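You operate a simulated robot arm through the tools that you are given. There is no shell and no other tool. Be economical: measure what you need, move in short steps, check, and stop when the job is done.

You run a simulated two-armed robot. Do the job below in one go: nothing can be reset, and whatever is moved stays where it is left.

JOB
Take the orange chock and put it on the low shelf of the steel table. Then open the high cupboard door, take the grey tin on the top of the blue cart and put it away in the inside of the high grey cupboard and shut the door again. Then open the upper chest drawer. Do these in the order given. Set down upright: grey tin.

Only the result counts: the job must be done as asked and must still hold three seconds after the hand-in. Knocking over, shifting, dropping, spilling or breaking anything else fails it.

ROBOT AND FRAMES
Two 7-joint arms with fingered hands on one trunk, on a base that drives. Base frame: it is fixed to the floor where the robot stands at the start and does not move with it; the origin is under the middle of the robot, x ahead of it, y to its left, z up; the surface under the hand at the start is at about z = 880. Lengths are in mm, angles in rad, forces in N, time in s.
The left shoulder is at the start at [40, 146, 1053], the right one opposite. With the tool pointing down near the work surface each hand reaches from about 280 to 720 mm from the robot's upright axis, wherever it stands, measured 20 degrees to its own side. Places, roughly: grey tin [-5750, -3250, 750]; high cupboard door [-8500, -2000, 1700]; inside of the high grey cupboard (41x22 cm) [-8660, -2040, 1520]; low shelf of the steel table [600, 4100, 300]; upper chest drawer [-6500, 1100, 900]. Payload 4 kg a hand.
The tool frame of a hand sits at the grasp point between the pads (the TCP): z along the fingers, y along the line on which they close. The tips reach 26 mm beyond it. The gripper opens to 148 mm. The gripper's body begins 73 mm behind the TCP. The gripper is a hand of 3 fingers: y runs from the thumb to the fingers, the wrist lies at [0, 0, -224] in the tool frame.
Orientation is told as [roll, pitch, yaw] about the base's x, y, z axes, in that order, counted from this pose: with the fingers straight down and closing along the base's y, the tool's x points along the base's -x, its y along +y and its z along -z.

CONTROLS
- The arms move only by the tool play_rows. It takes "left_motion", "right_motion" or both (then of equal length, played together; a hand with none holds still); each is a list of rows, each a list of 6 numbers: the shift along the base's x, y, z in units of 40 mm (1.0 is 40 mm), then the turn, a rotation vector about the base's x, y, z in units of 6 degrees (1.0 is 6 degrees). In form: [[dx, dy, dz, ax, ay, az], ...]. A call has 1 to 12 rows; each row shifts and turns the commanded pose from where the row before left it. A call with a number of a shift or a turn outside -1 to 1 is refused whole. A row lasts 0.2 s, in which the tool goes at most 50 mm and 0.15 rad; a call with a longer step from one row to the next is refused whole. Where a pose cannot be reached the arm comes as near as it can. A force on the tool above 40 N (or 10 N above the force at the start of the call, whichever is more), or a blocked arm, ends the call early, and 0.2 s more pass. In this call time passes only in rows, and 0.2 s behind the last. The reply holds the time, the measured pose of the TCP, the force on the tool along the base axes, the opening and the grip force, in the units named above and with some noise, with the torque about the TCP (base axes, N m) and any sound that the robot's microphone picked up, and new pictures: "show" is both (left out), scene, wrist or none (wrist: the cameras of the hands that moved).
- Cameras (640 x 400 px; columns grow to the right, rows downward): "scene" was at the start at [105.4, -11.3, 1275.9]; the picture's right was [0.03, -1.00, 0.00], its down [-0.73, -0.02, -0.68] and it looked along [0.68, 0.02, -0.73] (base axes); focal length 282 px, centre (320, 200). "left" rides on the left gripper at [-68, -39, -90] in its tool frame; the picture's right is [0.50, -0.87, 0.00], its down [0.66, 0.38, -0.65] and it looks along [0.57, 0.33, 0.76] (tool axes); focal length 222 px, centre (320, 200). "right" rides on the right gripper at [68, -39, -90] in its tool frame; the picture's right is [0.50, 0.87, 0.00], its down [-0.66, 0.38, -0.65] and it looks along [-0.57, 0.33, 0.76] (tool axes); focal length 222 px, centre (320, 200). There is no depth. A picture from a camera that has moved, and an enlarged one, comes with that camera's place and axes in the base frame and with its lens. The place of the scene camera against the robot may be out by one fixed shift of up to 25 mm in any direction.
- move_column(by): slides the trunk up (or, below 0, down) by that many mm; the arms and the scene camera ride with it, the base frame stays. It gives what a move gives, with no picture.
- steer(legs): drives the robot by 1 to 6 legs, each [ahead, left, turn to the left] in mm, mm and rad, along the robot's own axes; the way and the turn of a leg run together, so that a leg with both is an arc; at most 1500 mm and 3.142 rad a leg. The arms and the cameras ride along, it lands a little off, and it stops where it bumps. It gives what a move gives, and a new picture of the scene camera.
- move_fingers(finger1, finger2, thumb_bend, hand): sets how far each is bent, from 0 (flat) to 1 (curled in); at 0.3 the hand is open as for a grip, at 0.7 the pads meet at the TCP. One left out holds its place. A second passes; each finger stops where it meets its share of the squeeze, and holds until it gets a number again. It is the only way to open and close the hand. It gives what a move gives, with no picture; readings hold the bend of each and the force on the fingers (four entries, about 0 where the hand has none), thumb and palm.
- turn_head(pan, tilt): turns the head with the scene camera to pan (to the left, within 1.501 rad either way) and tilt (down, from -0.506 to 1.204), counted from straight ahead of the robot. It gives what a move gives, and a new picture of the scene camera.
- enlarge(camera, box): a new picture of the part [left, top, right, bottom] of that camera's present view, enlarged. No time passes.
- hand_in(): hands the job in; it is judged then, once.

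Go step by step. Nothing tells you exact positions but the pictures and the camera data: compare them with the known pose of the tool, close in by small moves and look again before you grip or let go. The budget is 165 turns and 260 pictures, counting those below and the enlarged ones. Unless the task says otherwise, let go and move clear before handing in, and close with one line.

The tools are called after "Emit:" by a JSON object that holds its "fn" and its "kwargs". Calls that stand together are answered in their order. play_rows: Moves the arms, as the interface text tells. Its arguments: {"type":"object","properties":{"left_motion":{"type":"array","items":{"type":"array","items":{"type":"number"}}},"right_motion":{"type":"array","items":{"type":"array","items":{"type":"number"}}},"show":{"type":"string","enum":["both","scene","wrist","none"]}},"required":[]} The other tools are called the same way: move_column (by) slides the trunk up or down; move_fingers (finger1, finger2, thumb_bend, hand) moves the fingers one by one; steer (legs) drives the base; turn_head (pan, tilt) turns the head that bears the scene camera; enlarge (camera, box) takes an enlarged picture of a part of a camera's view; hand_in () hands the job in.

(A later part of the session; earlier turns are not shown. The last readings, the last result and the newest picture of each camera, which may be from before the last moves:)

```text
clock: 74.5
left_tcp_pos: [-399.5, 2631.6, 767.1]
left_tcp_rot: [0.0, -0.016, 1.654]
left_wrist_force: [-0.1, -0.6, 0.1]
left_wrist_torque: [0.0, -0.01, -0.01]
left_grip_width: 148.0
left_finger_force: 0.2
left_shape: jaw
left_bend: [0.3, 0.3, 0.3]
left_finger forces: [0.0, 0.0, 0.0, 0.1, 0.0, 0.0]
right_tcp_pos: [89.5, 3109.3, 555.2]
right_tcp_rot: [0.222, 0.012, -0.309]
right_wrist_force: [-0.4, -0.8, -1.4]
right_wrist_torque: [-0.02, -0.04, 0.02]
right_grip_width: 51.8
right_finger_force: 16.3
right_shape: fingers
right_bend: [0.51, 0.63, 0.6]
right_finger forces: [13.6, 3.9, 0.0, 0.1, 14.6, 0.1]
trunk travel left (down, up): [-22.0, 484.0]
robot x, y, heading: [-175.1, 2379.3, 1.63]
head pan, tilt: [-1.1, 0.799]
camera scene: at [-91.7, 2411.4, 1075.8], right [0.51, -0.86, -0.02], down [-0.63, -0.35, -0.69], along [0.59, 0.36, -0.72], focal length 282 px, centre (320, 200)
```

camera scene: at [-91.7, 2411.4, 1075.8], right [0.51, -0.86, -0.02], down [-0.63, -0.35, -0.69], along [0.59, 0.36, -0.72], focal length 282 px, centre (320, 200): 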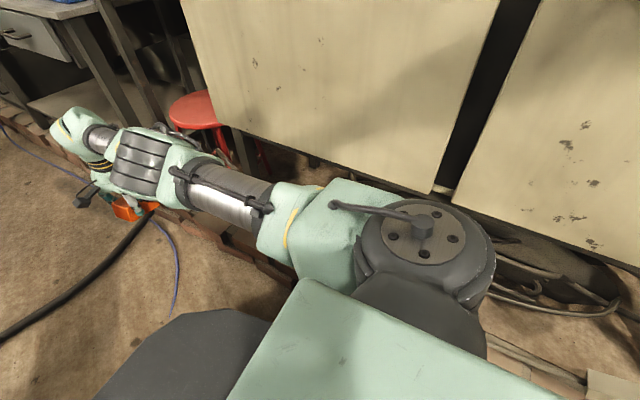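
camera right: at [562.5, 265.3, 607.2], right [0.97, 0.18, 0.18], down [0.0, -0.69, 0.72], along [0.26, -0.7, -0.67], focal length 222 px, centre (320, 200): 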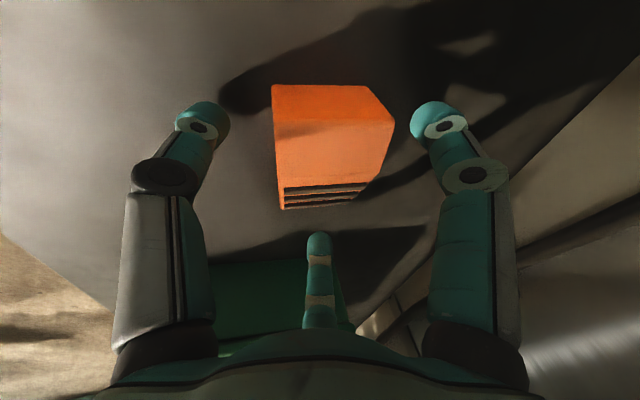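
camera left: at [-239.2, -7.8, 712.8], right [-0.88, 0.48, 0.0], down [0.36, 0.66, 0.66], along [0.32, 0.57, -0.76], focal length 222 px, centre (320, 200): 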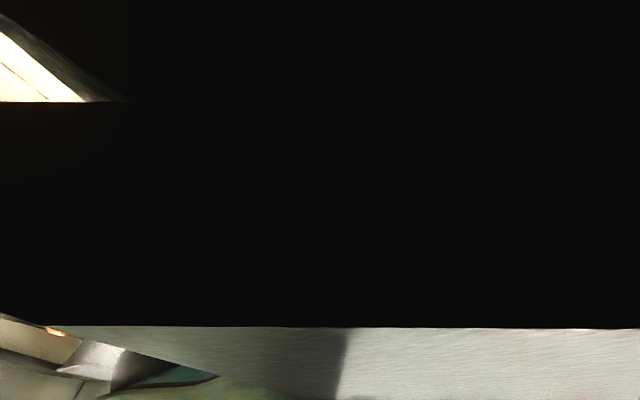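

The right elbow touched the cabinet, and the left elbow is close to the cylinder; nothing seems displaced. I'll back off and narrow myself by stretching the left arm ahead.

Emit:
{"fn": "steer", "kwargs": {"legs": [[-150, 70, -0.06]]}}

Emit:
{"fn": "play_rows", "kwargs": {"left_motion": [[0.2, 0.9, 0, 0, 0, 0], [0.2, 0.9, 0, 0, 0, 0], [0.2, 0.9, 0, 0, 0, 0], [0.2, 0.9, 0, 0, 0, 0], [0.2, 0.9, 0, 0, 0, 0], [0.2, 0.9, 0, 0, 0, 0], [0.2, 0.9, 0, 0, 0, 0], [0.2, 0.9, 0, 0, 0, 0], [0.2, 0.9, 0, 0, 0, 0]], "show": "none"}}

Emit:
{"fn": "turn_head", "kwargs": {"pan": 0.9, "tilt": 0.5}}

Emit:
{"fn": "turn_head", "kwargs": {"pan": -1.1, "tilt": 0.6}}

```text
clock: 76.0
left_tcp_pos: [-459.3, 2504.1, 761.2]
left_tcp_rot: [-0.012, 0.0, 1.594]
left_wrist_force: [-0.3, -0.8, 0.5]
left_wrist_torque: [0.04, 0.01, -0.04]
left_grip_width: 148.0
left_finger_force: 0.1
left_shape: jaw
left_bend: [0.3, 0.3, 0.3]
left_finger forces: [0.0, 0.1, 0.1, 0.1, 0.0, 0.0]
right_tcp_pos: [61.1, 2945.3, 548.4]
right_tcp_rot: [0.211, -0.004, -0.369]
right_wrist_force: [0.0, -0.3, -0.3]
right_wrist_torque: [-0.01, 0.0, 0.02]
right_grip_width: 52.1
right_finger_force: 15.9
right_shape: fingers
right_bend: [0.51, 0.63, 0.6]
right_finger forces: [13.7, 3.9, 0.1, 0.0, 14.7, 0.1]
trunk travel left (down, up): [-22.0, 484.0]
robot x, y, heading: [-250.9, 2226.3, 1.565]
head pan, tilt: [-1.1, 0.799]
camera scene: at [-167.8, 2269.3, 1076.0], right [0.45, -0.89, 0.0], down [-0.64, -0.32, -0.7], along [0.62, 0.32, -0.72], focal length 282 px, centre (320, 200)
```

scene: 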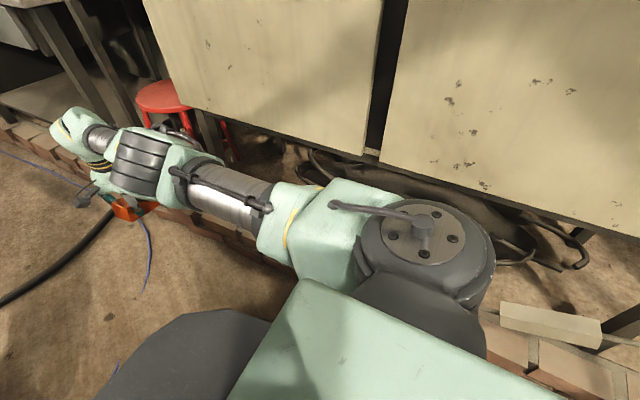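

```text
clock: 78.0
left_tcp_pos: [-387.4, 2828.8, 759.3]
left_tcp_rot: [-0.011, 0.002, 1.591]
left_wrist_force: [-0.6, 0.9, 0.6]
left_wrist_torque: [0.0, 0.0, -0.02]
left_grip_width: 147.9
left_finger_force: 0.0
left_shape: jaw
left_bend: [0.3, 0.3, 0.3]
left_finger forces: [0.0, 0.0, 0.1, 0.0, 0.0, 0.0]
right_tcp_pos: [59.6, 2945.2, 545.7]
right_tcp_rot: [0.211, -0.004, -0.369]
right_wrist_force: [0.9, 0.3, -1.6]
right_wrist_torque: [-0.01, 0.0, 0.01]
right_grip_width: 51.9
right_finger_force: 16.1
right_shape: fingers
right_bend: [0.51, 0.63, 0.6]
right_finger forces: [13.6, 3.9, 0.0, 0.0, 14.5, 0.0]
trunk travel left (down, up): [-22.0, 484.0]
robot x, y, heading: [-243.8, 2224.0, 1.569]
head pan, tilt: [-1.1, 0.799]
```

```text
clock: 79.9
left_tcp_pos: [-387.1, 2826.1, 760.1]
left_tcp_rot: [-0.01, 0.003, 1.593]
left_wrist_force: [0.4, 0.5, 0.4]
left_wrist_torque: [0.0, -0.02, 0.0]
left_grip_width: 147.8
left_finger_force: 0.2
left_shape: jaw
left_bend: [0.3, 0.3, 0.3]
left_finger forces: [0.0, 0.0, 0.1, 0.0, 0.0, 0.1]
right_tcp_pos: [60.4, 2945.4, 547.2]
right_tcp_rot: [0.21, -0.003, -0.372]
right_wrist_force: [0.6, 0.6, -1.0]
right_wrist_torque: [-0.02, -0.01, -0.02]
right_grip_width: 51.7
right_finger_force: 15.8
right_shape: fingers
right_bend: [0.51, 0.63, 0.6]
right_finger forces: [13.6, 3.7, 0.0, 0.1, 14.6, 0.1]
trunk travel left (down, up): [-22.0, 484.0]
robot x, y, heading: [-248.3, 2223.8, 1.566]
head pan, tilt: [0.901, 0.499]
camera scene: at [-310.3, 2290.7, 1101.9], right [0.62, 0.78, 0.0], down [0.37, -0.3, -0.88], along [-0.69, 0.55, -0.48], focal length 282 px, centre (320, 200)
```

scene: 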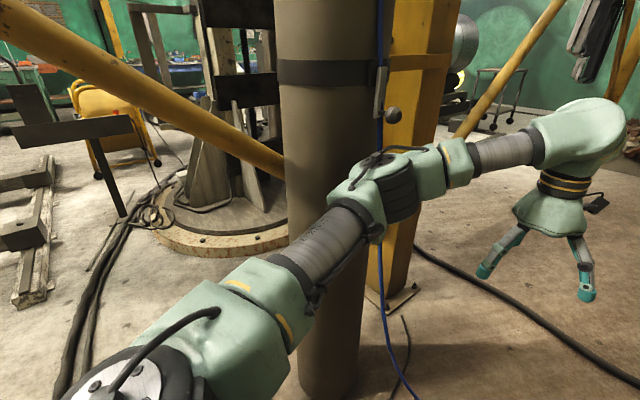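

```text
clock: 81.8
left_tcp_pos: [-387.2, 2826.7, 760.4]
left_tcp_rot: [-0.011, 0.003, 1.594]
left_wrist_force: [-0.2, -1.3, 0.1]
left_wrist_torque: [0.01, -0.01, 0.0]
left_grip_width: 147.8
left_finger_force: 0.0
left_shape: jaw
left_bend: [0.3, 0.3, 0.3]
left_finger forces: [0.1, 0.0, 0.1, 0.1, 0.0, 0.0]
right_tcp_pos: [59.8, 2946.1, 546.7]
right_tcp_rot: [0.213, -0.004, -0.37]
right_wrist_force: [0.0, 0.7, -1.8]
right_wrist_torque: [-0.04, -0.02, 0.02]
right_grip_width: 51.9
right_finger_force: 15.7
right_shape: fingers
right_bend: [0.51, 0.63, 0.6]
right_finger forces: [13.6, 3.8, 0.1, 0.0, 14.6, 0.1]
trunk travel left (down, up): [-22.0, 484.0]
robot x, y, heading: [-245.8, 2228.3, 1.571]
head pan, tilt: [-1.1, 0.6]
camera scene: at [-160.4, 2273.9, 1092.8], right [0.45, -0.89, 0.0], down [-0.5, -0.26, -0.82], along [0.74, 0.37, -0.57], focal length 282 px, centre (320, 200)
```

scene: 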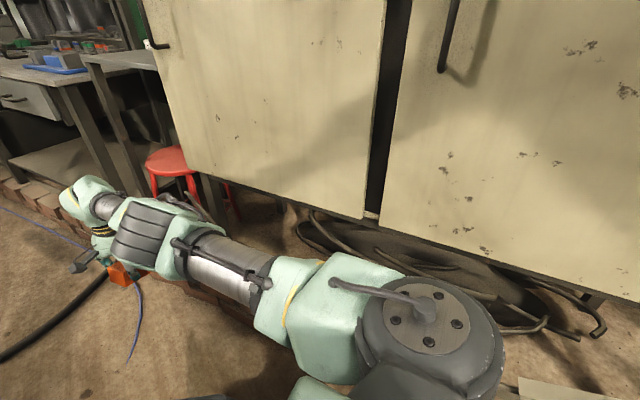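

On reflection it was the left elbow that met the cylinder, which still stands where it was; with the arm stretched ahead there is now room. I'll shift right a bit and go on slowly.

Emit:
{"fn": "steer", "kwargs": {"legs": [[150, -70, 0], [500, 0, 0], [400, 0, 0]]}}

Emit:
{"fn": "turn_head", "kwargs": {"pan": -0.7, "tilt": 0.35}}

```text
clock: 87.9
left_tcp_pos: [-304.6, 3883.4, 758.7]
left_tcp_rot: [-0.01, 0.002, 1.583]
left_wrist_force: [-0.5, 0.5, -0.3]
left_wrist_torque: [-0.06, -0.01, 0.0]
left_grip_width: 147.7
left_finger_force: 0.1
left_shape: jaw
left_bend: [0.3, 0.3, 0.3]
left_finger forces: [0.0, 0.1, 0.1, 0.0, 0.0, 0.0]
right_tcp_pos: [143.5, 3996.2, 547.0]
right_tcp_rot: [0.21, -0.004, -0.378]
right_wrist_force: [-0.2, 0.1, -2.1]
right_wrist_torque: [-0.04, 0.0, -0.04]
right_grip_width: 52.0
right_finger_force: 15.6
right_shape: fingers
right_bend: [0.51, 0.63, 0.6]
right_finger forces: [13.7, 3.7, 0.0, 0.0, 14.7, 0.0]
trunk travel left (down, up): [-22.0, 484.0]
robot x, y, heading: [-166.8, 3280.4, 1.56]
head pan, tilt: [-1.1, 0.6]
camera scene: at [-82.4, 3327.6, 1092.7], right [0.44, -0.9, 0.0], down [-0.51, -0.25, -0.82], along [0.74, 0.37, -0.57], focal length 282 px, centre (320, 200)
```

scene: 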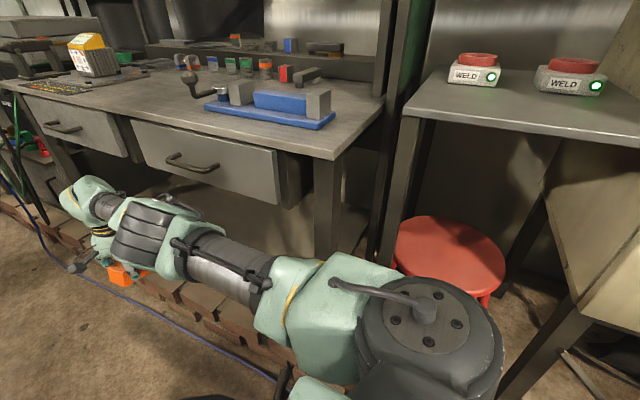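

```text
clock: 88.8
left_tcp_pos: [-303.6, 3882.6, 759.8]
left_tcp_rot: [-0.009, 0.002, 1.584]
left_wrist_force: [0.1, 1.0, 0.1]
left_wrist_torque: [0.0, 0.01, 0.0]
left_grip_width: 147.9
left_finger_force: 0.1
left_shape: jaw
left_bend: [0.3, 0.3, 0.3]
left_finger forces: [0.0, 0.0, 0.1, 0.0, 0.0, 0.0]
right_tcp_pos: [144.1, 3995.8, 546.3]
right_tcp_rot: [0.211, -0.005, -0.378]
right_wrist_force: [0.1, 0.4, -1.7]
right_wrist_torque: [0.01, 0.0, -0.03]
right_grip_width: 52.0
right_finger_force: 15.8
right_shape: fingers
right_bend: [0.51, 0.63, 0.6]
right_finger forces: [13.6, 3.7, 0.0, 0.0, 14.5, 0.0]
trunk travel left (down, up): [-22.0, 484.0]
robot x, y, heading: [-171.6, 3282.1, 1.561]
head pan, tilt: [-0.7, 0.351]
camera scene: at [-100.7, 3358.2, 1115.5], right [0.76, -0.65, 0.0], down [-0.23, -0.26, -0.94], along [0.61, 0.71, -0.34], focal length 282 px, centre (320, 200)
```

scene: 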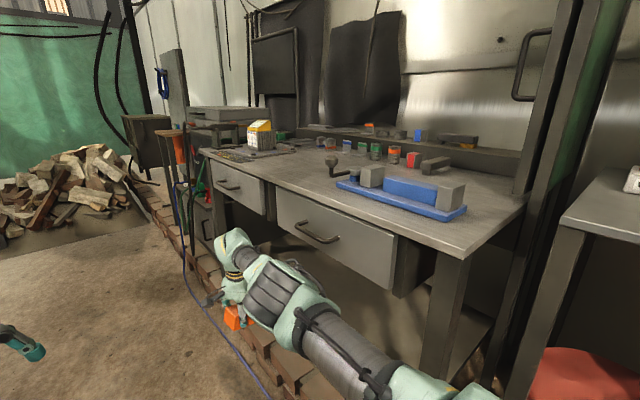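

Past the cylinder, I see the steel table with drawers and a low shelf beneath. I'll move out left in front of it, turn to face it and look under.

Emit:
{"fn": "steer", "kwargs": {"legs": [[700, 480, 0], [0, 0, -1.56]]}}

Emit:
{"fn": "turn_head", "kwargs": {"pan": 0.0, "tilt": 0.45}}

```text
clock: 97.1
left_tcp_pos: [-36.4, 4145.5, 759.6]
left_tcp_rot: [-0.011, 0.0, 0.047]
left_wrist_force: [0.9, 0.0, 0.1]
left_wrist_torque: [0.0, -0.02, -0.02]
left_grip_width: 147.9
left_finger_force: 0.1
left_shape: jaw
left_bend: [0.3, 0.3, 0.3]
left_finger forces: [0.0, 0.0, 0.0, 0.0, 0.0, 0.1]
right_tcp_pos: [92.1, 3702.0, 545.3]
right_tcp_rot: [0.211, -0.003, -1.919]
right_wrist_force: [-0.3, 0.2, -2.3]
right_wrist_torque: [0.03, 0.03, 0.0]
right_grip_width: 51.0
right_finger_force: 15.5
right_shape: fingers
right_bend: [0.51, 0.63, 0.6]
right_finger forces: [13.3, 3.5, 0.0, 0.0, 14.2, 0.0]
trunk travel left (down, up): [-22.0, 484.0]
robot x, y, heading: [-631.1, 3990.9, 0.024]
head pan, tilt: [-0.7, 0.351]
camera scene: at [-535.4, 3918.0, 1115.5], right [-0.63, -0.78, 0.0], down [-0.27, 0.22, -0.94], along [0.73, -0.59, -0.34], focal length 282 px, centre (320, 200)
```

scene: 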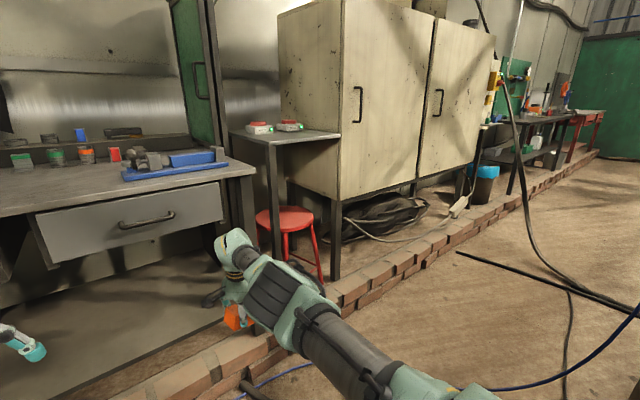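

```text
clock: 98.1
left_tcp_pos: [-37.3, 4145.7, 759.4]
left_tcp_rot: [-0.011, 0.002, 0.045]
left_wrist_force: [-0.1, 0.0, 0.7]
left_wrist_torque: [0.0, -0.04, 0.01]
left_grip_width: 148.0
left_finger_force: 0.1
left_shape: jaw
left_bend: [0.3, 0.3, 0.3]
left_finger forces: [0.1, 0.0, 0.1, 0.0, 0.0, 0.0]
right_tcp_pos: [90.5, 3701.6, 546.2]
right_tcp_rot: [0.212, -0.005, -1.917]
right_wrist_force: [0.1, 0.0, -1.3]
right_wrist_torque: [0.01, -0.01, 0.0]
right_grip_width: 51.2
right_finger_force: 15.2
right_shape: fingers
right_bend: [0.51, 0.63, 0.6]
right_finger forces: [13.3, 3.5, 0.0, 0.0, 14.2, 0.1]
trunk travel left (down, up): [-22.0, 484.0]
robot x, y, heading: [-636.6, 3989.7, 0.022]
head pan, tilt: [0.0, 0.45]
camera scene: at [-516.0, 3978.4, 1106.3], right [0.02, -1.0, 0.0], down [-0.44, -0.01, -0.9], along [0.9, 0.02, -0.44], focal length 282 px, centre (320, 200)
```

scene: 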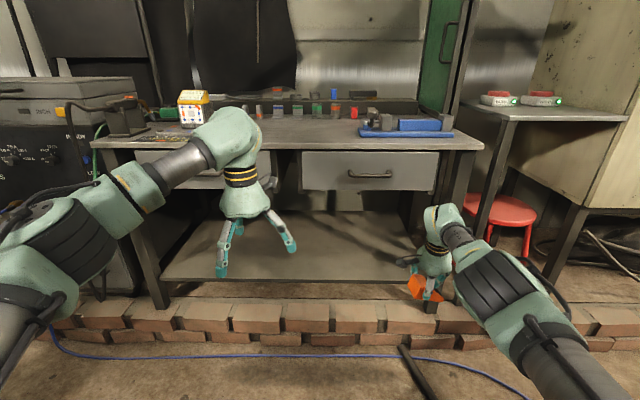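

The low shelf is empty and about z = 297, front edge near x = 385, drawers' underside about z = 690. I'll lower the trunk and test how low the right hand gets here, in free air.

Emit:
{"fn": "move_column", "kwargs": {"by": -22}}

Emit:
{"fn": "play_rows", "kwargs": {"right_motion": [[0, 0, -1, 0, 0, 0], [0, 0, -1, 0, 0, 0], [0, 0, -1, 0, 0, 0], [0, 0, -1, 0, 0, 0]], "show": "wrist"}}

```text
clock: 98.8
left_tcp_pos: [-37.4, 4146.2, 740.5]
left_tcp_rot: [-0.01, 0.0, 0.047]
left_wrist_force: [0.5, 0.3, -0.2]
left_wrist_torque: [-0.02, -0.04, 0.02]
left_grip_width: 147.9
left_finger_force: 0.0
left_shape: jaw
left_bend: [0.3, 0.3, 0.3]
left_finger forces: [0.0, 0.0, 0.1, 0.1, 0.1, 0.0]
right_tcp_pos: [90.4, 3701.7, 526.4]
right_tcp_rot: [0.212, -0.003, -1.918]
right_wrist_force: [-0.2, -0.5, -1.4]
right_wrist_torque: [0.0, 0.01, -0.02]
right_grip_width: 51.5
right_finger_force: 15.1
right_shape: fingers
right_bend: [0.51, 0.63, 0.6]
right_finger forces: [13.4, 3.5, 0.1, 0.1, 14.2, 0.0]
trunk travel left (down, up): [0.0, 506.0]
robot x, y, heading: [-636.2, 3991.4, 0.019]
head pan, tilt: [0.0, 0.45]
```

```text
clock: 99.8
left_tcp_pos: [-36.4, 4145.5, 739.3]
left_tcp_rot: [-0.011, 0.002, 0.045]
left_wrist_force: [-0.6, 0.1, 0.0]
left_wrist_torque: [-0.04, -0.04, 0.02]
left_grip_width: 148.1
left_finger_force: 0.1
left_shape: jaw
left_bend: [0.3, 0.3, 0.3]
left_finger forces: [0.1, 0.0, 0.0, 0.0, 0.1, 0.1]
right_tcp_pos: [90.1, 3702.0, 516.8]
right_tcp_rot: [0.212, -0.002, -1.916]
right_wrist_force: [-1.1, 0.3, -2.1]
right_wrist_torque: [0.03, -0.02, -0.01]
right_grip_width: 51.3
right_finger_force: 15.0
right_shape: fingers
right_bend: [0.51, 0.63, 0.6]
right_finger forces: [13.4, 3.5, 0.0, 0.0, 14.3, 0.0]
right hand out of reach, approached as far as the arm can: row 1, 2, 3, 4
trunk travel left (down, up): [0.0, 506.0]
robot x, y, heading: [-634.5, 3990.0, 0.023]
head pan, tilt: [0.0, 0.45]
camera right: at [58.6, 3783.2, 596.8], right [0.97, 0.18, 0.18], down [0.0, -0.69, 0.72], along [0.26, -0.7, -0.67], focal length 222 px, centre (320, 200)
```

right: 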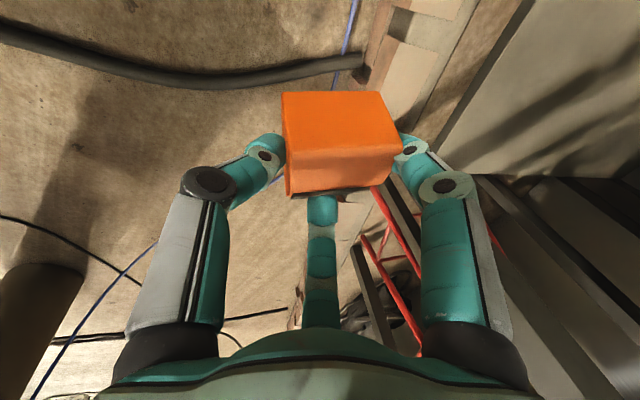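

Down is limited in this twist. Chock orientation doesn't matter, so I'll untwist the wrist and try again lower.

Emit:
{"fn": "play_rows", "kwargs": {"right_motion": [[-0.3, 0, 0, 0, 0, 1], [-0.3, 0, 0, 0, 0, 1], [-0.3, 0, 0, 0, 0, 1], [-0.3, 0, 0, 0, 0, 1], [-0.3, 0, 0, 0, 0, 1], [-0.3, 0, 0, 0, 0, 1], [-0.3, 0, 0, 0, 0, 1], [-0.3, 0, 0, 0, 0, 1], [-0.3, 0, 0, 0, 0, 1], [-0.3, 0, 0, 0, 0, 1], [0, 0, 0, 0, 0, 1], [0, 0, 0, 0, 0, 1]], "show": "none"}}

Emit:
{"fn": "play_rows", "kwargs": {"right_motion": [[0, 0, -0.7, 0, 0, 1], [0, 0, -0.7, 0, 0, 1], [0, 0, -0.7, 0, 0, 1], [0, 0, -0.7, 0, 0, 1], [0, 0, -0.7, 0, 0, 1], [0, 0, -0.7, 0, 0, 1]], "show": "both"}}

```text
clock: 102.4
left_tcp_pos: [-36.3, 4145.7, 739.1]
left_tcp_rot: [-0.011, 0.002, 0.044]
left_wrist_force: [0.0, 0.4, -0.1]
left_wrist_torque: [0.03, 0.0, 0.01]
left_grip_width: 148.1
left_finger_force: 0.0
left_shape: jaw
left_bend: [0.3, 0.3, 0.3]
left_finger forces: [0.0, 0.1, 0.1, 0.0, 0.1, 0.0]
right_tcp_pos: [62.0, 3690.2, 497.1]
right_tcp_rot: [0.209, -0.001, -0.658]
right_wrist_force: [0.2, 0.2, -1.0]
right_wrist_torque: [-0.04, 0.04, 0.03]
right_grip_width: 51.0
right_finger_force: 15.3
right_shape: fingers
right_bend: [0.51, 0.63, 0.6]
right_finger forces: [13.3, 3.4, 0.0, 0.1, 14.2, 0.0]
right hand out of reach, approached as far as the arm can: row 1, 2, 3, 4, 5, 6, 7, 8, 9, 10, 12
trunk travel left (down, up): [0.0, 506.0]
robot x, y, heading: [-637.2, 3986.8, 0.022]
head pan, tilt: [0.0, 0.45]
```

```text
clock: 103.8
left_tcp_pos: [-37.2, 4144.3, 739.1]
left_tcp_rot: [-0.01, 0.002, 0.047]
left_wrist_force: [-0.6, 0.2, -0.1]
left_wrist_torque: [0.01, -0.03, 0.02]
left_grip_width: 148.0
left_finger_force: 0.1
left_shape: jaw
left_bend: [0.3, 0.3, 0.3]
left_finger forces: [0.0, 0.1, 0.0, 0.0, 0.0, 0.0]
right_tcp_pos: [-25.1, 3709.9, 342.0]
right_tcp_rot: [0.211, -0.003, -0.068]
right_wrist_force: [0.3, 0.9, -2.2]
right_wrist_torque: [-0.01, 0.0, 0.0]
right_grip_width: 51.1
right_finger_force: 15.2
right_shape: fingers
right_bend: [0.51, 0.64, 0.6]
right_finger forces: [13.7, 3.5, 0.0, 0.1, 14.4, 0.0]
right hand out of reach, approached as far as the arm can: row 1, 2, 3, 4, 5, 6
trunk travel left (down, up): [0.0, 506.0]
robot x, y, heading: [-636.7, 3989.5, 0.019]
head pan, tilt: [0.0, 0.45]
camera scene: at [-516.4, 3978.1, 1085.6], right [0.02, -1.0, 0.0], down [-0.44, -0.01, -0.9], along [0.9, 0.02, -0.44], focal length 282 px, centre (320, 200)
camera right: at [-96.7, 3656.1, 422.0], right [-0.44, 0.88, 0.18], down [0.67, 0.19, 0.72], along [0.6, 0.44, -0.67], focal length 222 px, centre (320, 200)
```

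scene: 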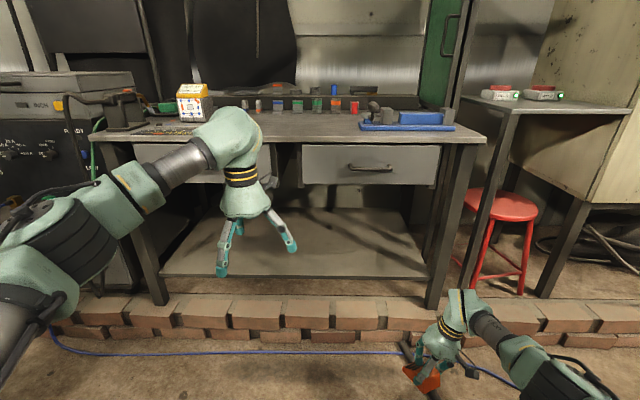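
right: 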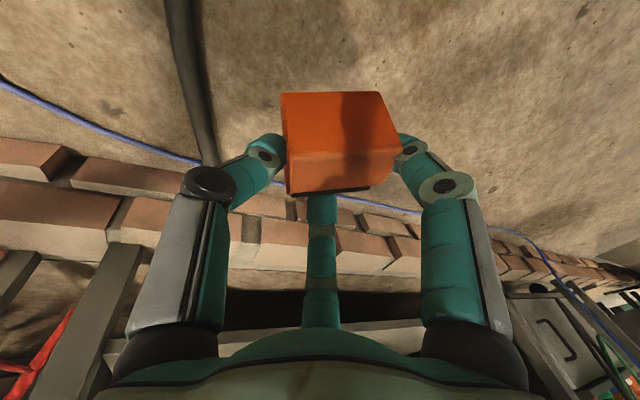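

The hand now reaches z = 342 untwisted. I'll pull the left hand back so it clears the table, raise the trunk 35 mm, and drive in partway.

Emit:
{"fn": "play_rows", "kwargs": {"left_motion": [[-1, 0.2, 0, 0, 0, 0], [-1, 0.2, 0, 0, 0, 0], [-1, 0.2, 0, 0, 0, 0], [-1, 0.2, 0, 0, 0, 0], [-1, 0.2, 0, 0, 0, 0], [-1, 0.2, 0, 0, 0, 0], [-1, 0.2, 0, 0, 0, 0]], "show": "none"}}

Emit:
{"fn": "move_column", "kwargs": {"by": 35}}

Emit:
{"fn": "steer", "kwargs": {"legs": [[330, 0, -0.02]]}}

Emit:
{"fn": "turn_head", "kwargs": {"pan": -0.35, "tilt": 0.7}}

```text
clock: 105.4
left_tcp_pos: [-318.3, 4202.0, 738.3]
left_tcp_rot: [-0.011, 0.0, 0.048]
left_wrist_force: [-0.3, -0.7, -0.9]
left_wrist_torque: [0.03, -0.03, -0.02]
left_grip_width: 148.0
left_finger_force: 0.0
left_shape: jaw
left_bend: [0.3, 0.3, 0.3]
left_finger forces: [0.0, 0.1, 0.1, 0.0, 0.0, 0.0]
right_tcp_pos: [-24.7, 3709.0, 342.5]
right_tcp_rot: [0.211, -0.004, -0.068]
right_wrist_force: [0.2, 0.5, -1.8]
right_wrist_torque: [-0.04, -0.01, 0.01]
right_grip_width: 50.8
right_finger_force: 16.3
right_shape: fingers
right_bend: [0.51, 0.64, 0.6]
right_finger forces: [13.7, 3.4, 0.1, 0.0, 14.4, 0.1]
trunk travel left (down, up): [0.0, 506.0]
robot x, y, heading: [-634.9, 3989.0, 0.014]
head pan, tilt: [0.0, 0.45]
```

```text
clock: 106.2
left_tcp_pos: [-317.9, 4200.9, 772.7]
left_tcp_rot: [-0.011, 0.002, 0.045]
left_wrist_force: [0.8, -0.2, -0.4]
left_wrist_torque: [0.01, -0.01, 0.01]
left_grip_width: 147.8
left_finger_force: 0.1
left_shape: jaw
left_bend: [0.3, 0.3, 0.3]
left_finger forces: [0.1, 0.1, 0.0, 0.0, 0.1, 0.1]
right_tcp_pos: [-24.8, 3710.1, 374.9]
right_tcp_rot: [0.212, -0.002, -0.067]
right_wrist_force: [1.0, 0.2, -2.4]
right_wrist_torque: [-0.03, 0.03, -0.01]
right_grip_width: 51.1
right_finger_force: 15.9
right_shape: fingers
right_bend: [0.51, 0.64, 0.6]
right_finger forces: [13.7, 3.4, 0.0, 0.1, 14.4, 0.0]
trunk travel left (down, up): [-35.0, 471.0]
robot x, y, heading: [-635.0, 3989.1, 0.021]
head pan, tilt: [0.0, 0.45]
```

```text
clock: 108.4
left_tcp_pos: [22.2, 4197.3, 772.2]
left_tcp_rot: [-0.012, 0.001, 0.022]
left_wrist_force: [0.0, -0.5, -0.1]
left_wrist_torque: [-0.04, -0.05, -0.02]
left_grip_width: 147.6
left_finger_force: 0.0
left_shape: jaw
left_bend: [0.3, 0.3, 0.3]
left_finger forces: [0.0, 0.1, 0.0, 0.0, 0.0, 0.0]
right_tcp_pos: [302.7, 3698.8, 375.3]
right_tcp_rot: [0.211, -0.001, -0.09]
right_wrist_force: [-5.8, -1.4, 1.9]
right_wrist_torque: [-0.12, 0.21, -0.07]
right_grip_width: 51.3
right_finger_force: 14.8
right_shape: fingers
right_bend: [0.5, 0.65, 0.61]
right_finger forces: [13.2, 3.3, 0.1, 0.0, 12.8, 0.0]
trunk travel left (down, up): [-35.0, 471.0]
robot x, y, heading: [-301.7, 3990.8, -0.001]
head pan, tilt: [0.0, 0.45]
camera scene: at [-182.0, 3979.2, 1119.0], right [0.0, -1.0, 0.0], down [-0.44, 0.0, -0.9], along [0.9, 0.0, -0.44], focal length 282 px, centre (320, 200)
```

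scene: 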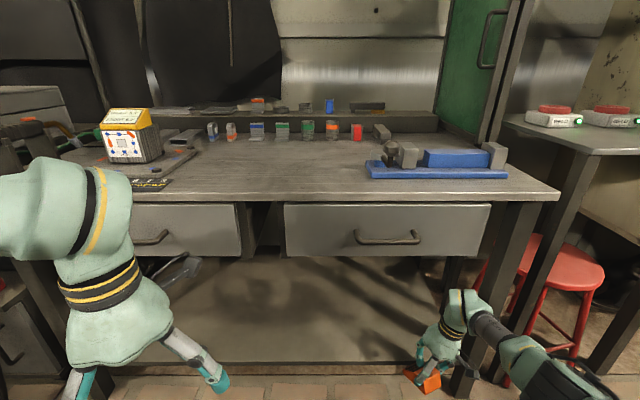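

```text
clock: 109.2
left_tcp_pos: [21.1, 4197.3, 772.2]
left_tcp_rot: [-0.01, 0.0, 0.022]
left_wrist_force: [0.8, -0.2, -0.1]
left_wrist_torque: [-0.01, -0.04, 0.01]
left_grip_width: 148.1
left_finger_force: 0.1
left_shape: jaw
left_bend: [0.3, 0.3, 0.3]
left_finger forces: [0.0, 0.1, 0.0, 0.0, 0.0, 0.0]
right_tcp_pos: [302.6, 3699.7, 375.1]
right_tcp_rot: [0.21, -0.002, -0.094]
right_wrist_force: [-4.0, -0.9, 0.8]
right_wrist_torque: [-0.06, 0.13, -0.04]
right_grip_width: 51.5
right_finger_force: 14.3
right_shape: fingers
right_bend: [0.5, 0.65, 0.61]
right_finger forces: [13.0, 3.1, 0.1, 0.0, 13.2, 0.0]
trunk travel left (down, up): [-35.0, 471.0]
robot x, y, heading: [-299.2, 3992.6, -0.004]
head pan, tilt: [-0.351, 0.7]
camera scene: at [-194.3, 3949.9, 1096.8], right [-0.35, -0.94, 0.0], down [-0.6, 0.22, -0.77], along [0.72, -0.26, -0.64], focal length 282 px, centre (320, 200)
```

scene: 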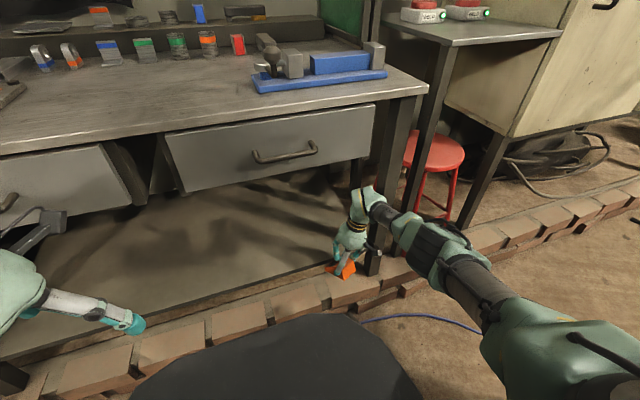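

A light force shows: the chock has touched something at x≈330. I'll enlarge to see.

Emit:
{"fn": "enlarge", "kwargs": {"camera": "scene", "box": [270, 150, 470, 310]}}

Emit:
{"fn": "enlarge", "kwargs": {"camera": "right", "box": [0, 0, 640, 400]}}

```text
2.50 times, centred on (370, 230) of scene
camera zoom: at [-194.3, 3949.9, 1096.8], right [-0.35, -0.94, 0.0], down [-0.6, 0.22, -0.77], along [0.72, -0.26, -0.64], focal length 704 px, centre (195, 125)
```

zoom: 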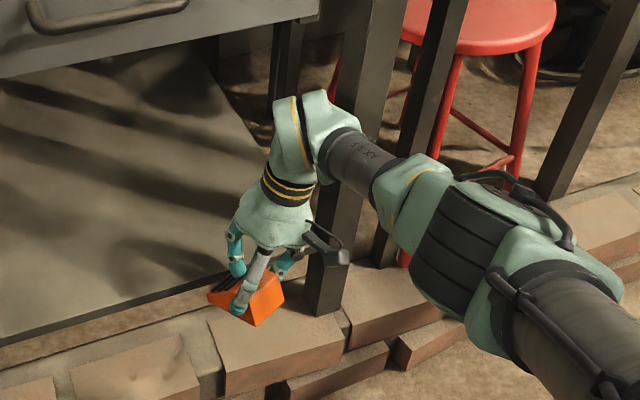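

```text
1.00 times, centred on (320, 200) of right (not enlarged: the box is as wide or as high as the picture)
camera zoom: at [229.4, 3646.5, 455.3], right [-0.42, 0.89, 0.18], down [0.67, 0.17, 0.72], along [0.61, 0.42, -0.67], focal length 222 px, centre (320, 200)
```

zoom: 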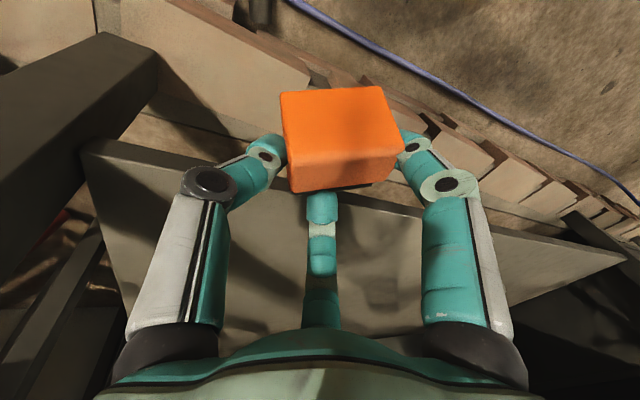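

The drooping toe meets the shelf's front edge. I'll back off, raise more, shift left away from the leg, and check.

Emit:
{"fn": "steer", "kwargs": {"legs": [[-70, 0, 0], [0, 170, 0]]}}

Emit:
{"fn": "move_column", "kwargs": {"by": 60}}

Emit:
{"fn": "enlarge", "kwargs": {"camera": "right", "box": [0, 0, 640, 400]}}

Emit:
{"fn": "enlarge", "kwargs": {"camera": "scene", "box": [250, 150, 450, 310]}}

```text
clock: 111.3
left_tcp_pos: [-47.5, 4369.7, 771.3]
left_tcp_rot: [-0.011, 0.002, 0.026]
left_wrist_force: [-0.9, 0.5, -0.4]
left_wrist_torque: [-0.03, 0.03, 0.0]
left_grip_width: 147.7
left_finger_force: 0.0
left_shape: jaw
left_bend: [0.3, 0.3, 0.3]
left_finger forces: [0.0, 0.0, 0.1, 0.1, 0.1, 0.1]
right_tcp_pos: [232.5, 3872.9, 374.2]
right_tcp_rot: [0.21, -0.001, -0.09]
right_wrist_force: [0.3, 0.9, -1.9]
right_wrist_torque: [-0.05, 0.0, -0.01]
right_grip_width: 51.4
right_finger_force: 15.5
right_shape: fingers
right_bend: [0.5, 0.65, 0.61]
right_finger forces: [12.9, 3.8, 0.0, 0.1, 13.8, 0.0]
trunk travel left (down, up): [-35.0, 471.0]
robot x, y, heading: [-370.3, 4167.2, 0.002]
head pan, tilt: [-0.351, 0.7]
camera scene: at [-263.9, 4123.1, 1096.8], right [-0.34, -0.94, 0.0], down [-0.61, 0.22, -0.76], along [0.72, -0.26, -0.64], focal length 282 px, centre (320, 200)
```

scene: 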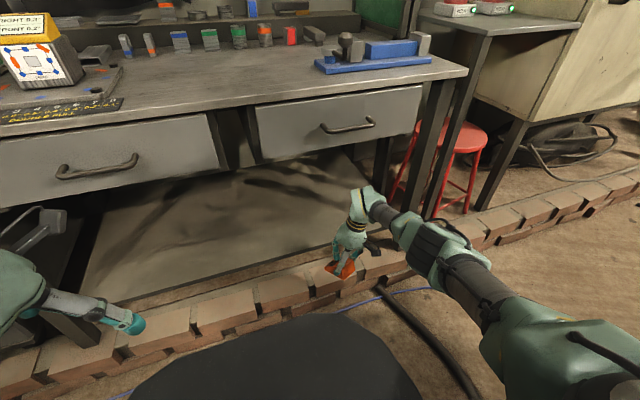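

```text
clock: 112.3
left_tcp_pos: [-48.1, 4369.7, 831.6]
left_tcp_rot: [-0.01, 0.001, 0.025]
left_wrist_force: [-0.2, -0.4, 0.5]
left_wrist_torque: [0.01, -0.02, 0.04]
left_grip_width: 147.9
left_finger_force: 0.0
left_shape: jaw
left_bend: [0.3, 0.3, 0.3]
left_finger forces: [0.0, 0.1, 0.1, 0.1, 0.0, 0.0]
right_tcp_pos: [233.3, 3873.0, 434.2]
right_tcp_rot: [0.212, -0.003, -0.092]
right_wrist_force: [0.8, 0.1, -1.3]
right_wrist_torque: [-0.07, -0.04, 0.02]
right_grip_width: 51.3
right_finger_force: 15.2
right_shape: fingers
right_bend: [0.5, 0.65, 0.61]
right_finger forces: [13.0, 3.7, 0.1, 0.0, 13.9, 0.0]
trunk travel left (down, up): [-95.0, 411.0]
robot x, y, heading: [-366.3, 4168.6, -0.0]
head pan, tilt: [-0.351, 0.7]
```

```text
1.00 times, centred on (320, 200) of right (not enlarged: the box is as wide or as high as the picture)
camera zoom: at [160.4, 3819.5, 515.0], right [-0.42, 0.89, 0.18], down [0.67, 0.17, 0.72], along [0.61, 0.42, -0.67], focal length 222 px, centre (320, 200)
```

zoom: 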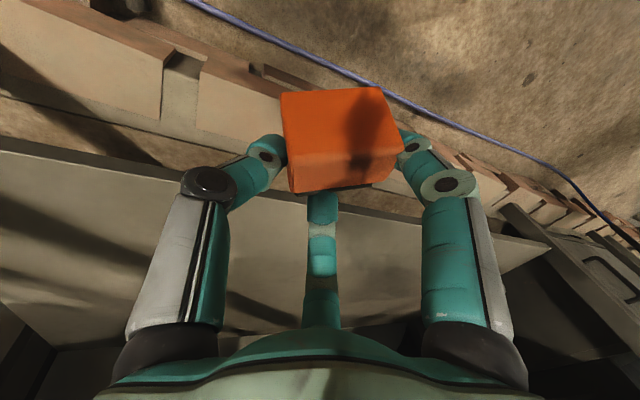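

```text
2.50 times, centred on (350, 230) of scene
camera zoom: at [-263.6, 4122.1, 1156.8], right [-0.34, -0.94, 0.0], down [-0.61, 0.22, -0.76], along [0.72, -0.26, -0.64], focal length 704 px, centre (245, 125)
```

zoom: 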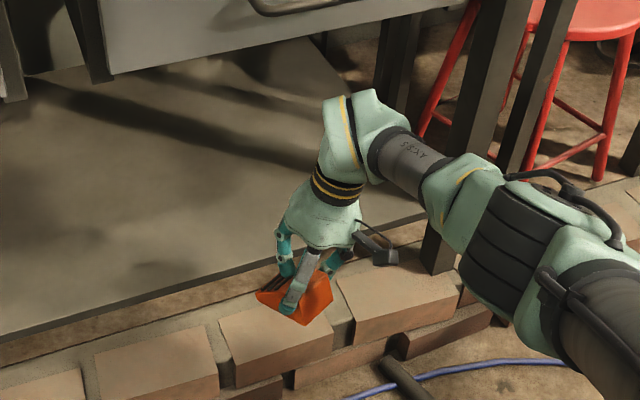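

The shelf front edge is at x≈356. I'll set the hand at about z = 405 and drive in slowly, in two parts.

Emit:
{"fn": "move_column", "kwargs": {"by": -25}}

Emit:
{"fn": "steer", "kwargs": {"legs": [[110, 0, 0]]}}

Emit:
{"fn": "steer", "kwargs": {"legs": [[115, 0, 0]]}}

Emit:
{"fn": "enlarge", "kwargs": {"camera": "right", "box": [0, 0, 640, 400]}}

```text
clock: 113.0
left_tcp_pos: [-48.2, 4369.2, 806.2]
left_tcp_rot: [-0.011, 0.001, 0.025]
left_wrist_force: [0.3, -1.2, 0.7]
left_wrist_torque: [-0.01, 0.0, -0.02]
left_grip_width: 148.0
left_finger_force: 0.1
left_shape: jaw
left_bend: [0.3, 0.3, 0.3]
left_finger forces: [0.1, 0.0, 0.1, 0.0, 0.0, 0.0]
right_tcp_pos: [233.8, 3871.9, 409.7]
right_tcp_rot: [0.21, -0.002, -0.091]
right_wrist_force: [-0.5, -0.5, -0.9]
right_wrist_torque: [-0.02, 0.01, -0.02]
right_grip_width: 51.3
right_finger_force: 15.6
right_shape: fingers
right_bend: [0.5, 0.65, 0.61]
right_finger forces: [13.0, 3.6, 0.1, 0.0, 13.9, 0.0]
trunk travel left (down, up): [-70.0, 436.0]
robot x, y, heading: [-369.3, 4164.3, 0.005]
head pan, tilt: [-0.351, 0.7]
```

```text
clock: 114.2
left_tcp_pos: [64.2, 4369.8, 806.2]
left_tcp_rot: [-0.011, 0.001, 0.024]
left_wrist_force: [0.6, -0.8, -0.2]
left_wrist_torque: [0.0, 0.02, 0.02]
left_grip_width: 148.2
left_finger_force: 0.1
left_shape: jaw
left_bend: [0.3, 0.3, 0.3]
left_finger forces: [0.0, 0.1, 0.0, 0.1, 0.1, 0.1]
right_tcp_pos: [346.0, 3871.3, 408.5]
right_tcp_rot: [0.212, 0.0, -0.089]
right_wrist_force: [-0.3, -0.5, -1.9]
right_wrist_torque: [0.0, 0.0, 0.0]
right_grip_width: 51.5
right_finger_force: 15.2
right_shape: fingers
right_bend: [0.5, 0.65, 0.61]
right_finger forces: [13.0, 3.6, 0.1, 0.0, 14.0, 0.0]
trunk travel left (down, up): [-70.0, 436.0]
robot x, y, heading: [-254.1, 4162.0, 0.001]
head pan, tilt: [-0.351, 0.7]
camera scene: at [-150.4, 4122.2, 1131.4], right [-0.34, -0.94, 0.0], down [-0.61, 0.22, -0.76], along [0.72, -0.26, -0.65], focal length 282 px, centre (320, 200)
```

scene: 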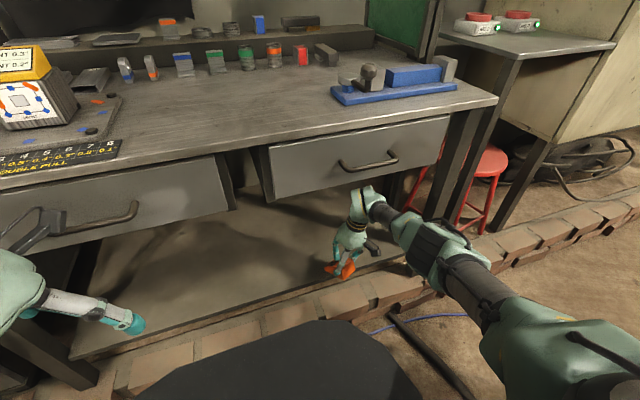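

```text
clock: 115.4
left_tcp_pos: [180.7, 4369.0, 804.9]
left_tcp_rot: [-0.012, 0.001, 0.025]
left_wrist_force: [-0.2, 0.0, -0.7]
left_wrist_torque: [-0.01, 0.05, -0.01]
left_grip_width: 147.8
left_finger_force: 0.1
left_shape: jaw
left_bend: [0.3, 0.3, 0.3]
left_finger forces: [0.1, 0.0, 0.0, 0.1, 0.0, 0.0]
right_tcp_pos: [461.7, 3871.6, 407.5]
right_tcp_rot: [0.212, 0.0, -0.089]
right_wrist_force: [0.7, 0.3, -1.5]
right_wrist_torque: [0.02, -0.01, -0.04]
right_grip_width: 51.5
right_finger_force: 14.4
right_shape: fingers
right_bend: [0.5, 0.65, 0.61]
right_finger forces: [13.0, 3.7, 0.0, 0.1, 13.8, 0.0]
trunk travel left (down, up): [-70.0, 436.0]
robot x, y, heading: [-140.0, 4165.7, -0.003]
head pan, tilt: [-0.351, 0.7]
camera scene: at [-35.3, 4122.1, 1131.4], right [-0.34, -0.94, 0.0], down [-0.61, 0.22, -0.76], along [0.72, -0.26, -0.65], focal length 282 px, centre (320, 200)
```

scene: 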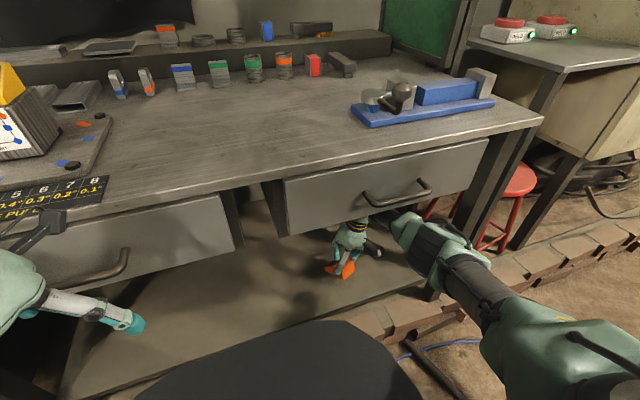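

```text
1.00 times, centred on (320, 200) of right (not enlarged: the box is as wide or as high as the picture)
camera zoom: at [388.2, 3819.9, 489.2], right [-0.42, 0.89, 0.18], down [0.67, 0.17, 0.72], along [0.61, 0.43, -0.67], focal length 222 px, centre (320, 200)
```

zoom: 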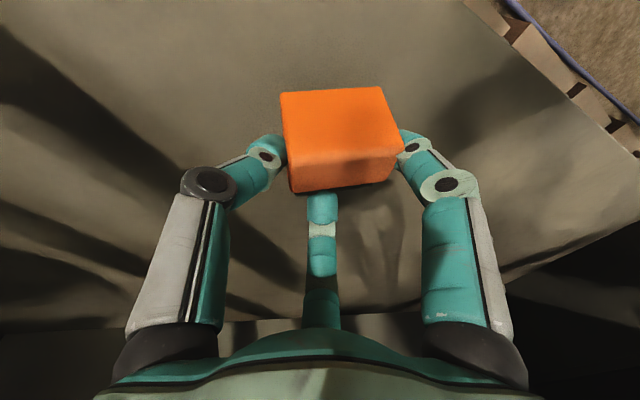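

The chock is over the shelf. Lower step by step, watching the force.

Emit:
{"fn": "move_column", "kwargs": {"by": -28}}

Emit:
{"fn": "move_column", "kwargs": {"by": -10}}

Emit:
{"fn": "enlarge", "kwargs": {"camera": "right", "box": [0, 0, 640, 400]}}

```text
clock: 116.2
left_tcp_pos: [178.2, 4372.0, 778.9]
left_tcp_rot: [-0.013, 0.0, 0.024]
left_wrist_force: [0.2, -0.2, -0.3]
left_wrist_torque: [-0.02, 0.01, -0.04]
left_grip_width: 147.9
left_finger_force: 0.1
left_shape: jaw
left_bend: [0.3, 0.3, 0.3]
left_finger forces: [0.0, 0.0, 0.1, 0.0, 0.0, 0.0]
right_tcp_pos: [459.4, 3871.8, 382.8]
right_tcp_rot: [0.21, -0.005, -0.092]
right_wrist_force: [-7.5, -4.3, 12.7]
right_wrist_torque: [0.13, -0.01, 0.04]
right_grip_width: 51.1
right_finger_force: 19.8
right_shape: fingers
right_bend: [0.5, 0.64, 0.6]
right_finger forces: [12.5, 14.1, 0.0, 0.1, 13.7, 0.1]
trunk travel left (down, up): [-42.0, 464.0]
robot x, y, heading: [-142.5, 4162.9, -0.006]
head pan, tilt: [-0.351, 0.7]
```

```text
clock: 116.8
left_tcp_pos: [176.9, 4370.4, 770.6]
left_tcp_rot: [-0.011, -0.001, 0.025]
left_wrist_force: [-0.1, 0.4, 0.2]
left_wrist_torque: [-0.02, -0.03, -0.04]
left_grip_width: 148.0
left_finger_force: 0.0
left_shape: jaw
left_bend: [0.3, 0.3, 0.3]
left_finger forces: [0.1, 0.0, 0.1, 0.0, 0.0, 0.1]
right_tcp_pos: [460.1, 3871.0, 375.6]
right_tcp_rot: [0.211, -0.006, -0.089]
right_wrist_force: [-8.9, -3.6, 18.9]
right_wrist_torque: [-0.15, -0.5, -0.12]
right_grip_width: 52.0
right_finger_force: 28.4
right_shape: fingers
right_bend: [0.49, 0.74, 0.6]
right_finger forces: [14.1, 30.7, 0.0, 0.0, 11.3, 0.0]
trunk travel left (down, up): [-32.0, 474.0]
robot x, y, heading: [-139.2, 4165.0, -0.0]
head pan, tilt: [-0.351, 0.7]
```

```text
1.00 times, centred on (320, 200) of right (not enlarged: the box is as wide or as high as the picture)
camera zoom: at [387.2, 3820.4, 454.5], right [-0.42, 0.89, 0.18], down [0.67, 0.17, 0.72], along [0.61, 0.43, -0.67], focal length 222 px, centre (320, 200)
```

zoom: 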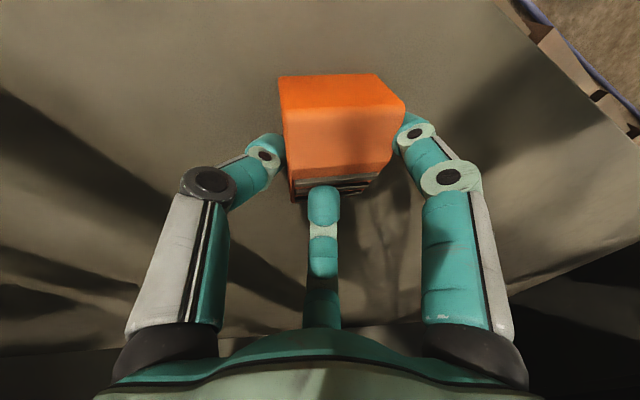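

The toe is on the shelf. I'll open the toe finger so that the chock can pivot flat as I lower further.

Emit:
{"fn": "move_fingers", "kwargs": {"hand": "right", "finger2": 0.3}}

Emit:
{"fn": "move_column", "kwargs": {"by": -12}}

Emit:
{"fn": "move_column", "kwargs": {"by": -10}}

Emit:
{"fn": "enlarge", "kwargs": {"camera": "right", "box": [0, 0, 640, 400]}}

```text
clock: 117.8
left_tcp_pos: [179.3, 4370.5, 769.5]
left_tcp_rot: [-0.01, 0.0, 0.026]
left_wrist_force: [-0.4, 0.7, -0.1]
left_wrist_torque: [-0.01, 0.0, 0.03]
left_grip_width: 147.9
left_finger_force: 0.1
left_shape: jaw
left_bend: [0.3, 0.3, 0.3]
left_finger forces: [0.0, 0.1, 0.0, 0.0, 0.0, 0.0]
right_tcp_pos: [459.9, 3872.5, 371.9]
right_tcp_rot: [0.211, -0.003, -0.089]
right_wrist_force: [-1.3, -0.7, 0.6]
right_wrist_torque: [-0.07, 0.01, -0.03]
right_grip_width: 52.1
right_finger_force: 15.0
right_shape: fingers
right_bend: [0.49, 0.3, 0.64]
right_finger forces: [14.9, 0.1, 0.0, 0.1, 14.5, 0.0]
trunk travel left (down, up): [-32.0, 474.0]
robot x, y, heading: [-139.2, 4165.0, -0.003]
head pan, tilt: [-0.351, 0.7]
```

```text
clock: 118.3
left_tcp_pos: [176.6, 4370.2, 759.1]
left_tcp_rot: [-0.012, -0.004, 0.024]
left_wrist_force: [0.9, -0.5, 0.1]
left_wrist_torque: [-0.01, 0.02, -0.01]
left_grip_width: 147.9
left_finger_force: 0.0
left_shape: jaw
left_bend: [0.3, 0.3, 0.3]
left_finger forces: [0.1, 0.0, 0.0, 0.0, 0.1, 0.0]
right_tcp_pos: [460.7, 3870.3, 365.4]
right_tcp_rot: [0.21, -0.011, -0.093]
right_wrist_force: [-6.7, -8.8, 33.9]
right_wrist_torque: [0.0, 0.63, -0.01]
right_grip_width: 51.8
right_finger_force: 18.7
right_shape: fingers
right_bend: [0.47, 0.3, 0.68]
right_finger forces: [15.9, 0.1, 0.0, 0.0, 21.1, 0.1]
trunk travel left (down, up): [-20.0, 486.0]
robot x, y, heading: [-144.9, 4163.6, -0.004]
head pan, tilt: [-0.351, 0.7]
```

```text
clock: 118.9
left_tcp_pos: [177.5, 4370.3, 749.0]
left_tcp_rot: [-0.012, -0.002, 0.024]
left_wrist_force: [-0.2, -0.6, 0.6]
left_wrist_torque: [0.02, 0.03, -0.03]
left_grip_width: 148.1
left_finger_force: 0.1
left_shape: jaw
left_bend: [0.3, 0.3, 0.3]
left_finger forces: [0.0, 0.1, 0.0, 0.1, 0.1, 0.0]
right_tcp_pos: [463.7, 3870.2, 359.4]
right_tcp_rot: [0.214, -0.01, -0.097]
right_wrist_force: [-12.8, -0.2, 27.1]
right_wrist_torque: [-0.16, 0.57, -0.2]
right_grip_width: 52.8
right_finger_force: 20.6
right_shape: fingers
right_bend: [0.46, 0.3, 0.68]
right_finger forces: [24.0, 0.0, 0.0, 0.1, 17.1, 0.0]
trunk travel left (down, up): [-11.0, 495.0]
robot x, y, heading: [-141.6, 4162.3, -0.002]
head pan, tilt: [-0.351, 0.7]
stopped: the force on the tool passed its limit at 55 N (the readings are from after the stop); the commanded pose is now the measured one
```

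```text
1.00 times, centred on (320, 200) of right (not enlarged: the box is as wide or as high as the picture)
camera zoom: at [389.4, 3818.6, 438.9], right [-0.42, 0.89, 0.18], down [0.67, 0.17, 0.73], along [0.62, 0.42, -0.66], focal length 222 px, centre (320, 200)
```

zoom: 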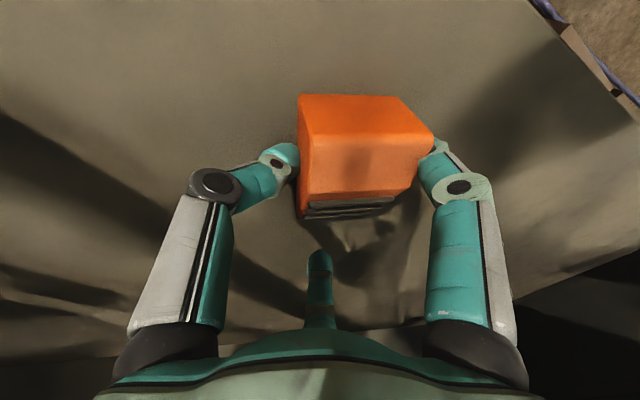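

The chock is firmly down and nearly flat. I'll release it.

Emit:
{"fn": "move_fingers", "kwargs": {"hand": "right", "finger1": 0.25, "finger2": 0.25, "thumb_bend": 0.25}}

Emit:
{"fn": "enlarge", "kwargs": {"camera": "right", "box": [0, 0, 640, 400]}}

```text
clock: 119.5
left_tcp_pos: [178.4, 4369.3, 749.1]
left_tcp_rot: [-0.011, 0.001, 0.026]
left_wrist_force: [-1.0, -0.5, 0.0]
left_wrist_torque: [0.04, -0.01, -0.01]
left_grip_width: 147.8
left_finger_force: 0.0
left_shape: jaw
left_bend: [0.3, 0.3, 0.3]
left_finger forces: [0.0, 0.2, 0.0, 0.0, 0.1, 0.1]
right_tcp_pos: [469.2, 3874.5, 361.3]
right_tcp_rot: [0.22, -0.019, -0.089]
right_wrist_force: [-1.7, 1.9, 10.1]
right_wrist_torque: [-0.71, 0.19, -0.18]
right_grip_width: 137.8
right_finger_force: 4.7
right_shape: fingers
right_bend: [0.25, 0.25, 0.24]
right_finger forces: [0.1, 0.1, 0.0, 0.0, 9.4, 0.0]
trunk travel left (down, up): [-11.0, 495.0]
robot x, y, heading: [-144.2, 4165.6, -0.008]
head pan, tilt: [-0.351, 0.7]
stopped (right hand): the force on the tool passed its limit at 42 N (the readings are from after the stop); the commanded pose is now the measured one
```

```text
1.00 times, centred on (320, 200) of right (not enlarged: the box is as wide or as high as the picture)
camera zoom: at [394.8, 3822.4, 439.5], right [-0.43, 0.89, 0.18], down [0.66, 0.17, 0.73], along [0.62, 0.43, -0.66], focal length 222 px, centre (320, 200)
```

zoom: 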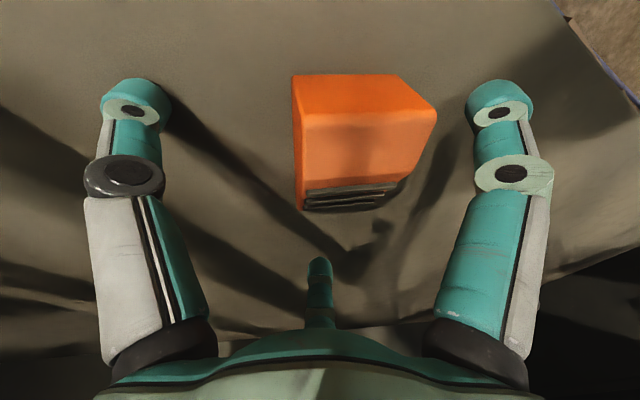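

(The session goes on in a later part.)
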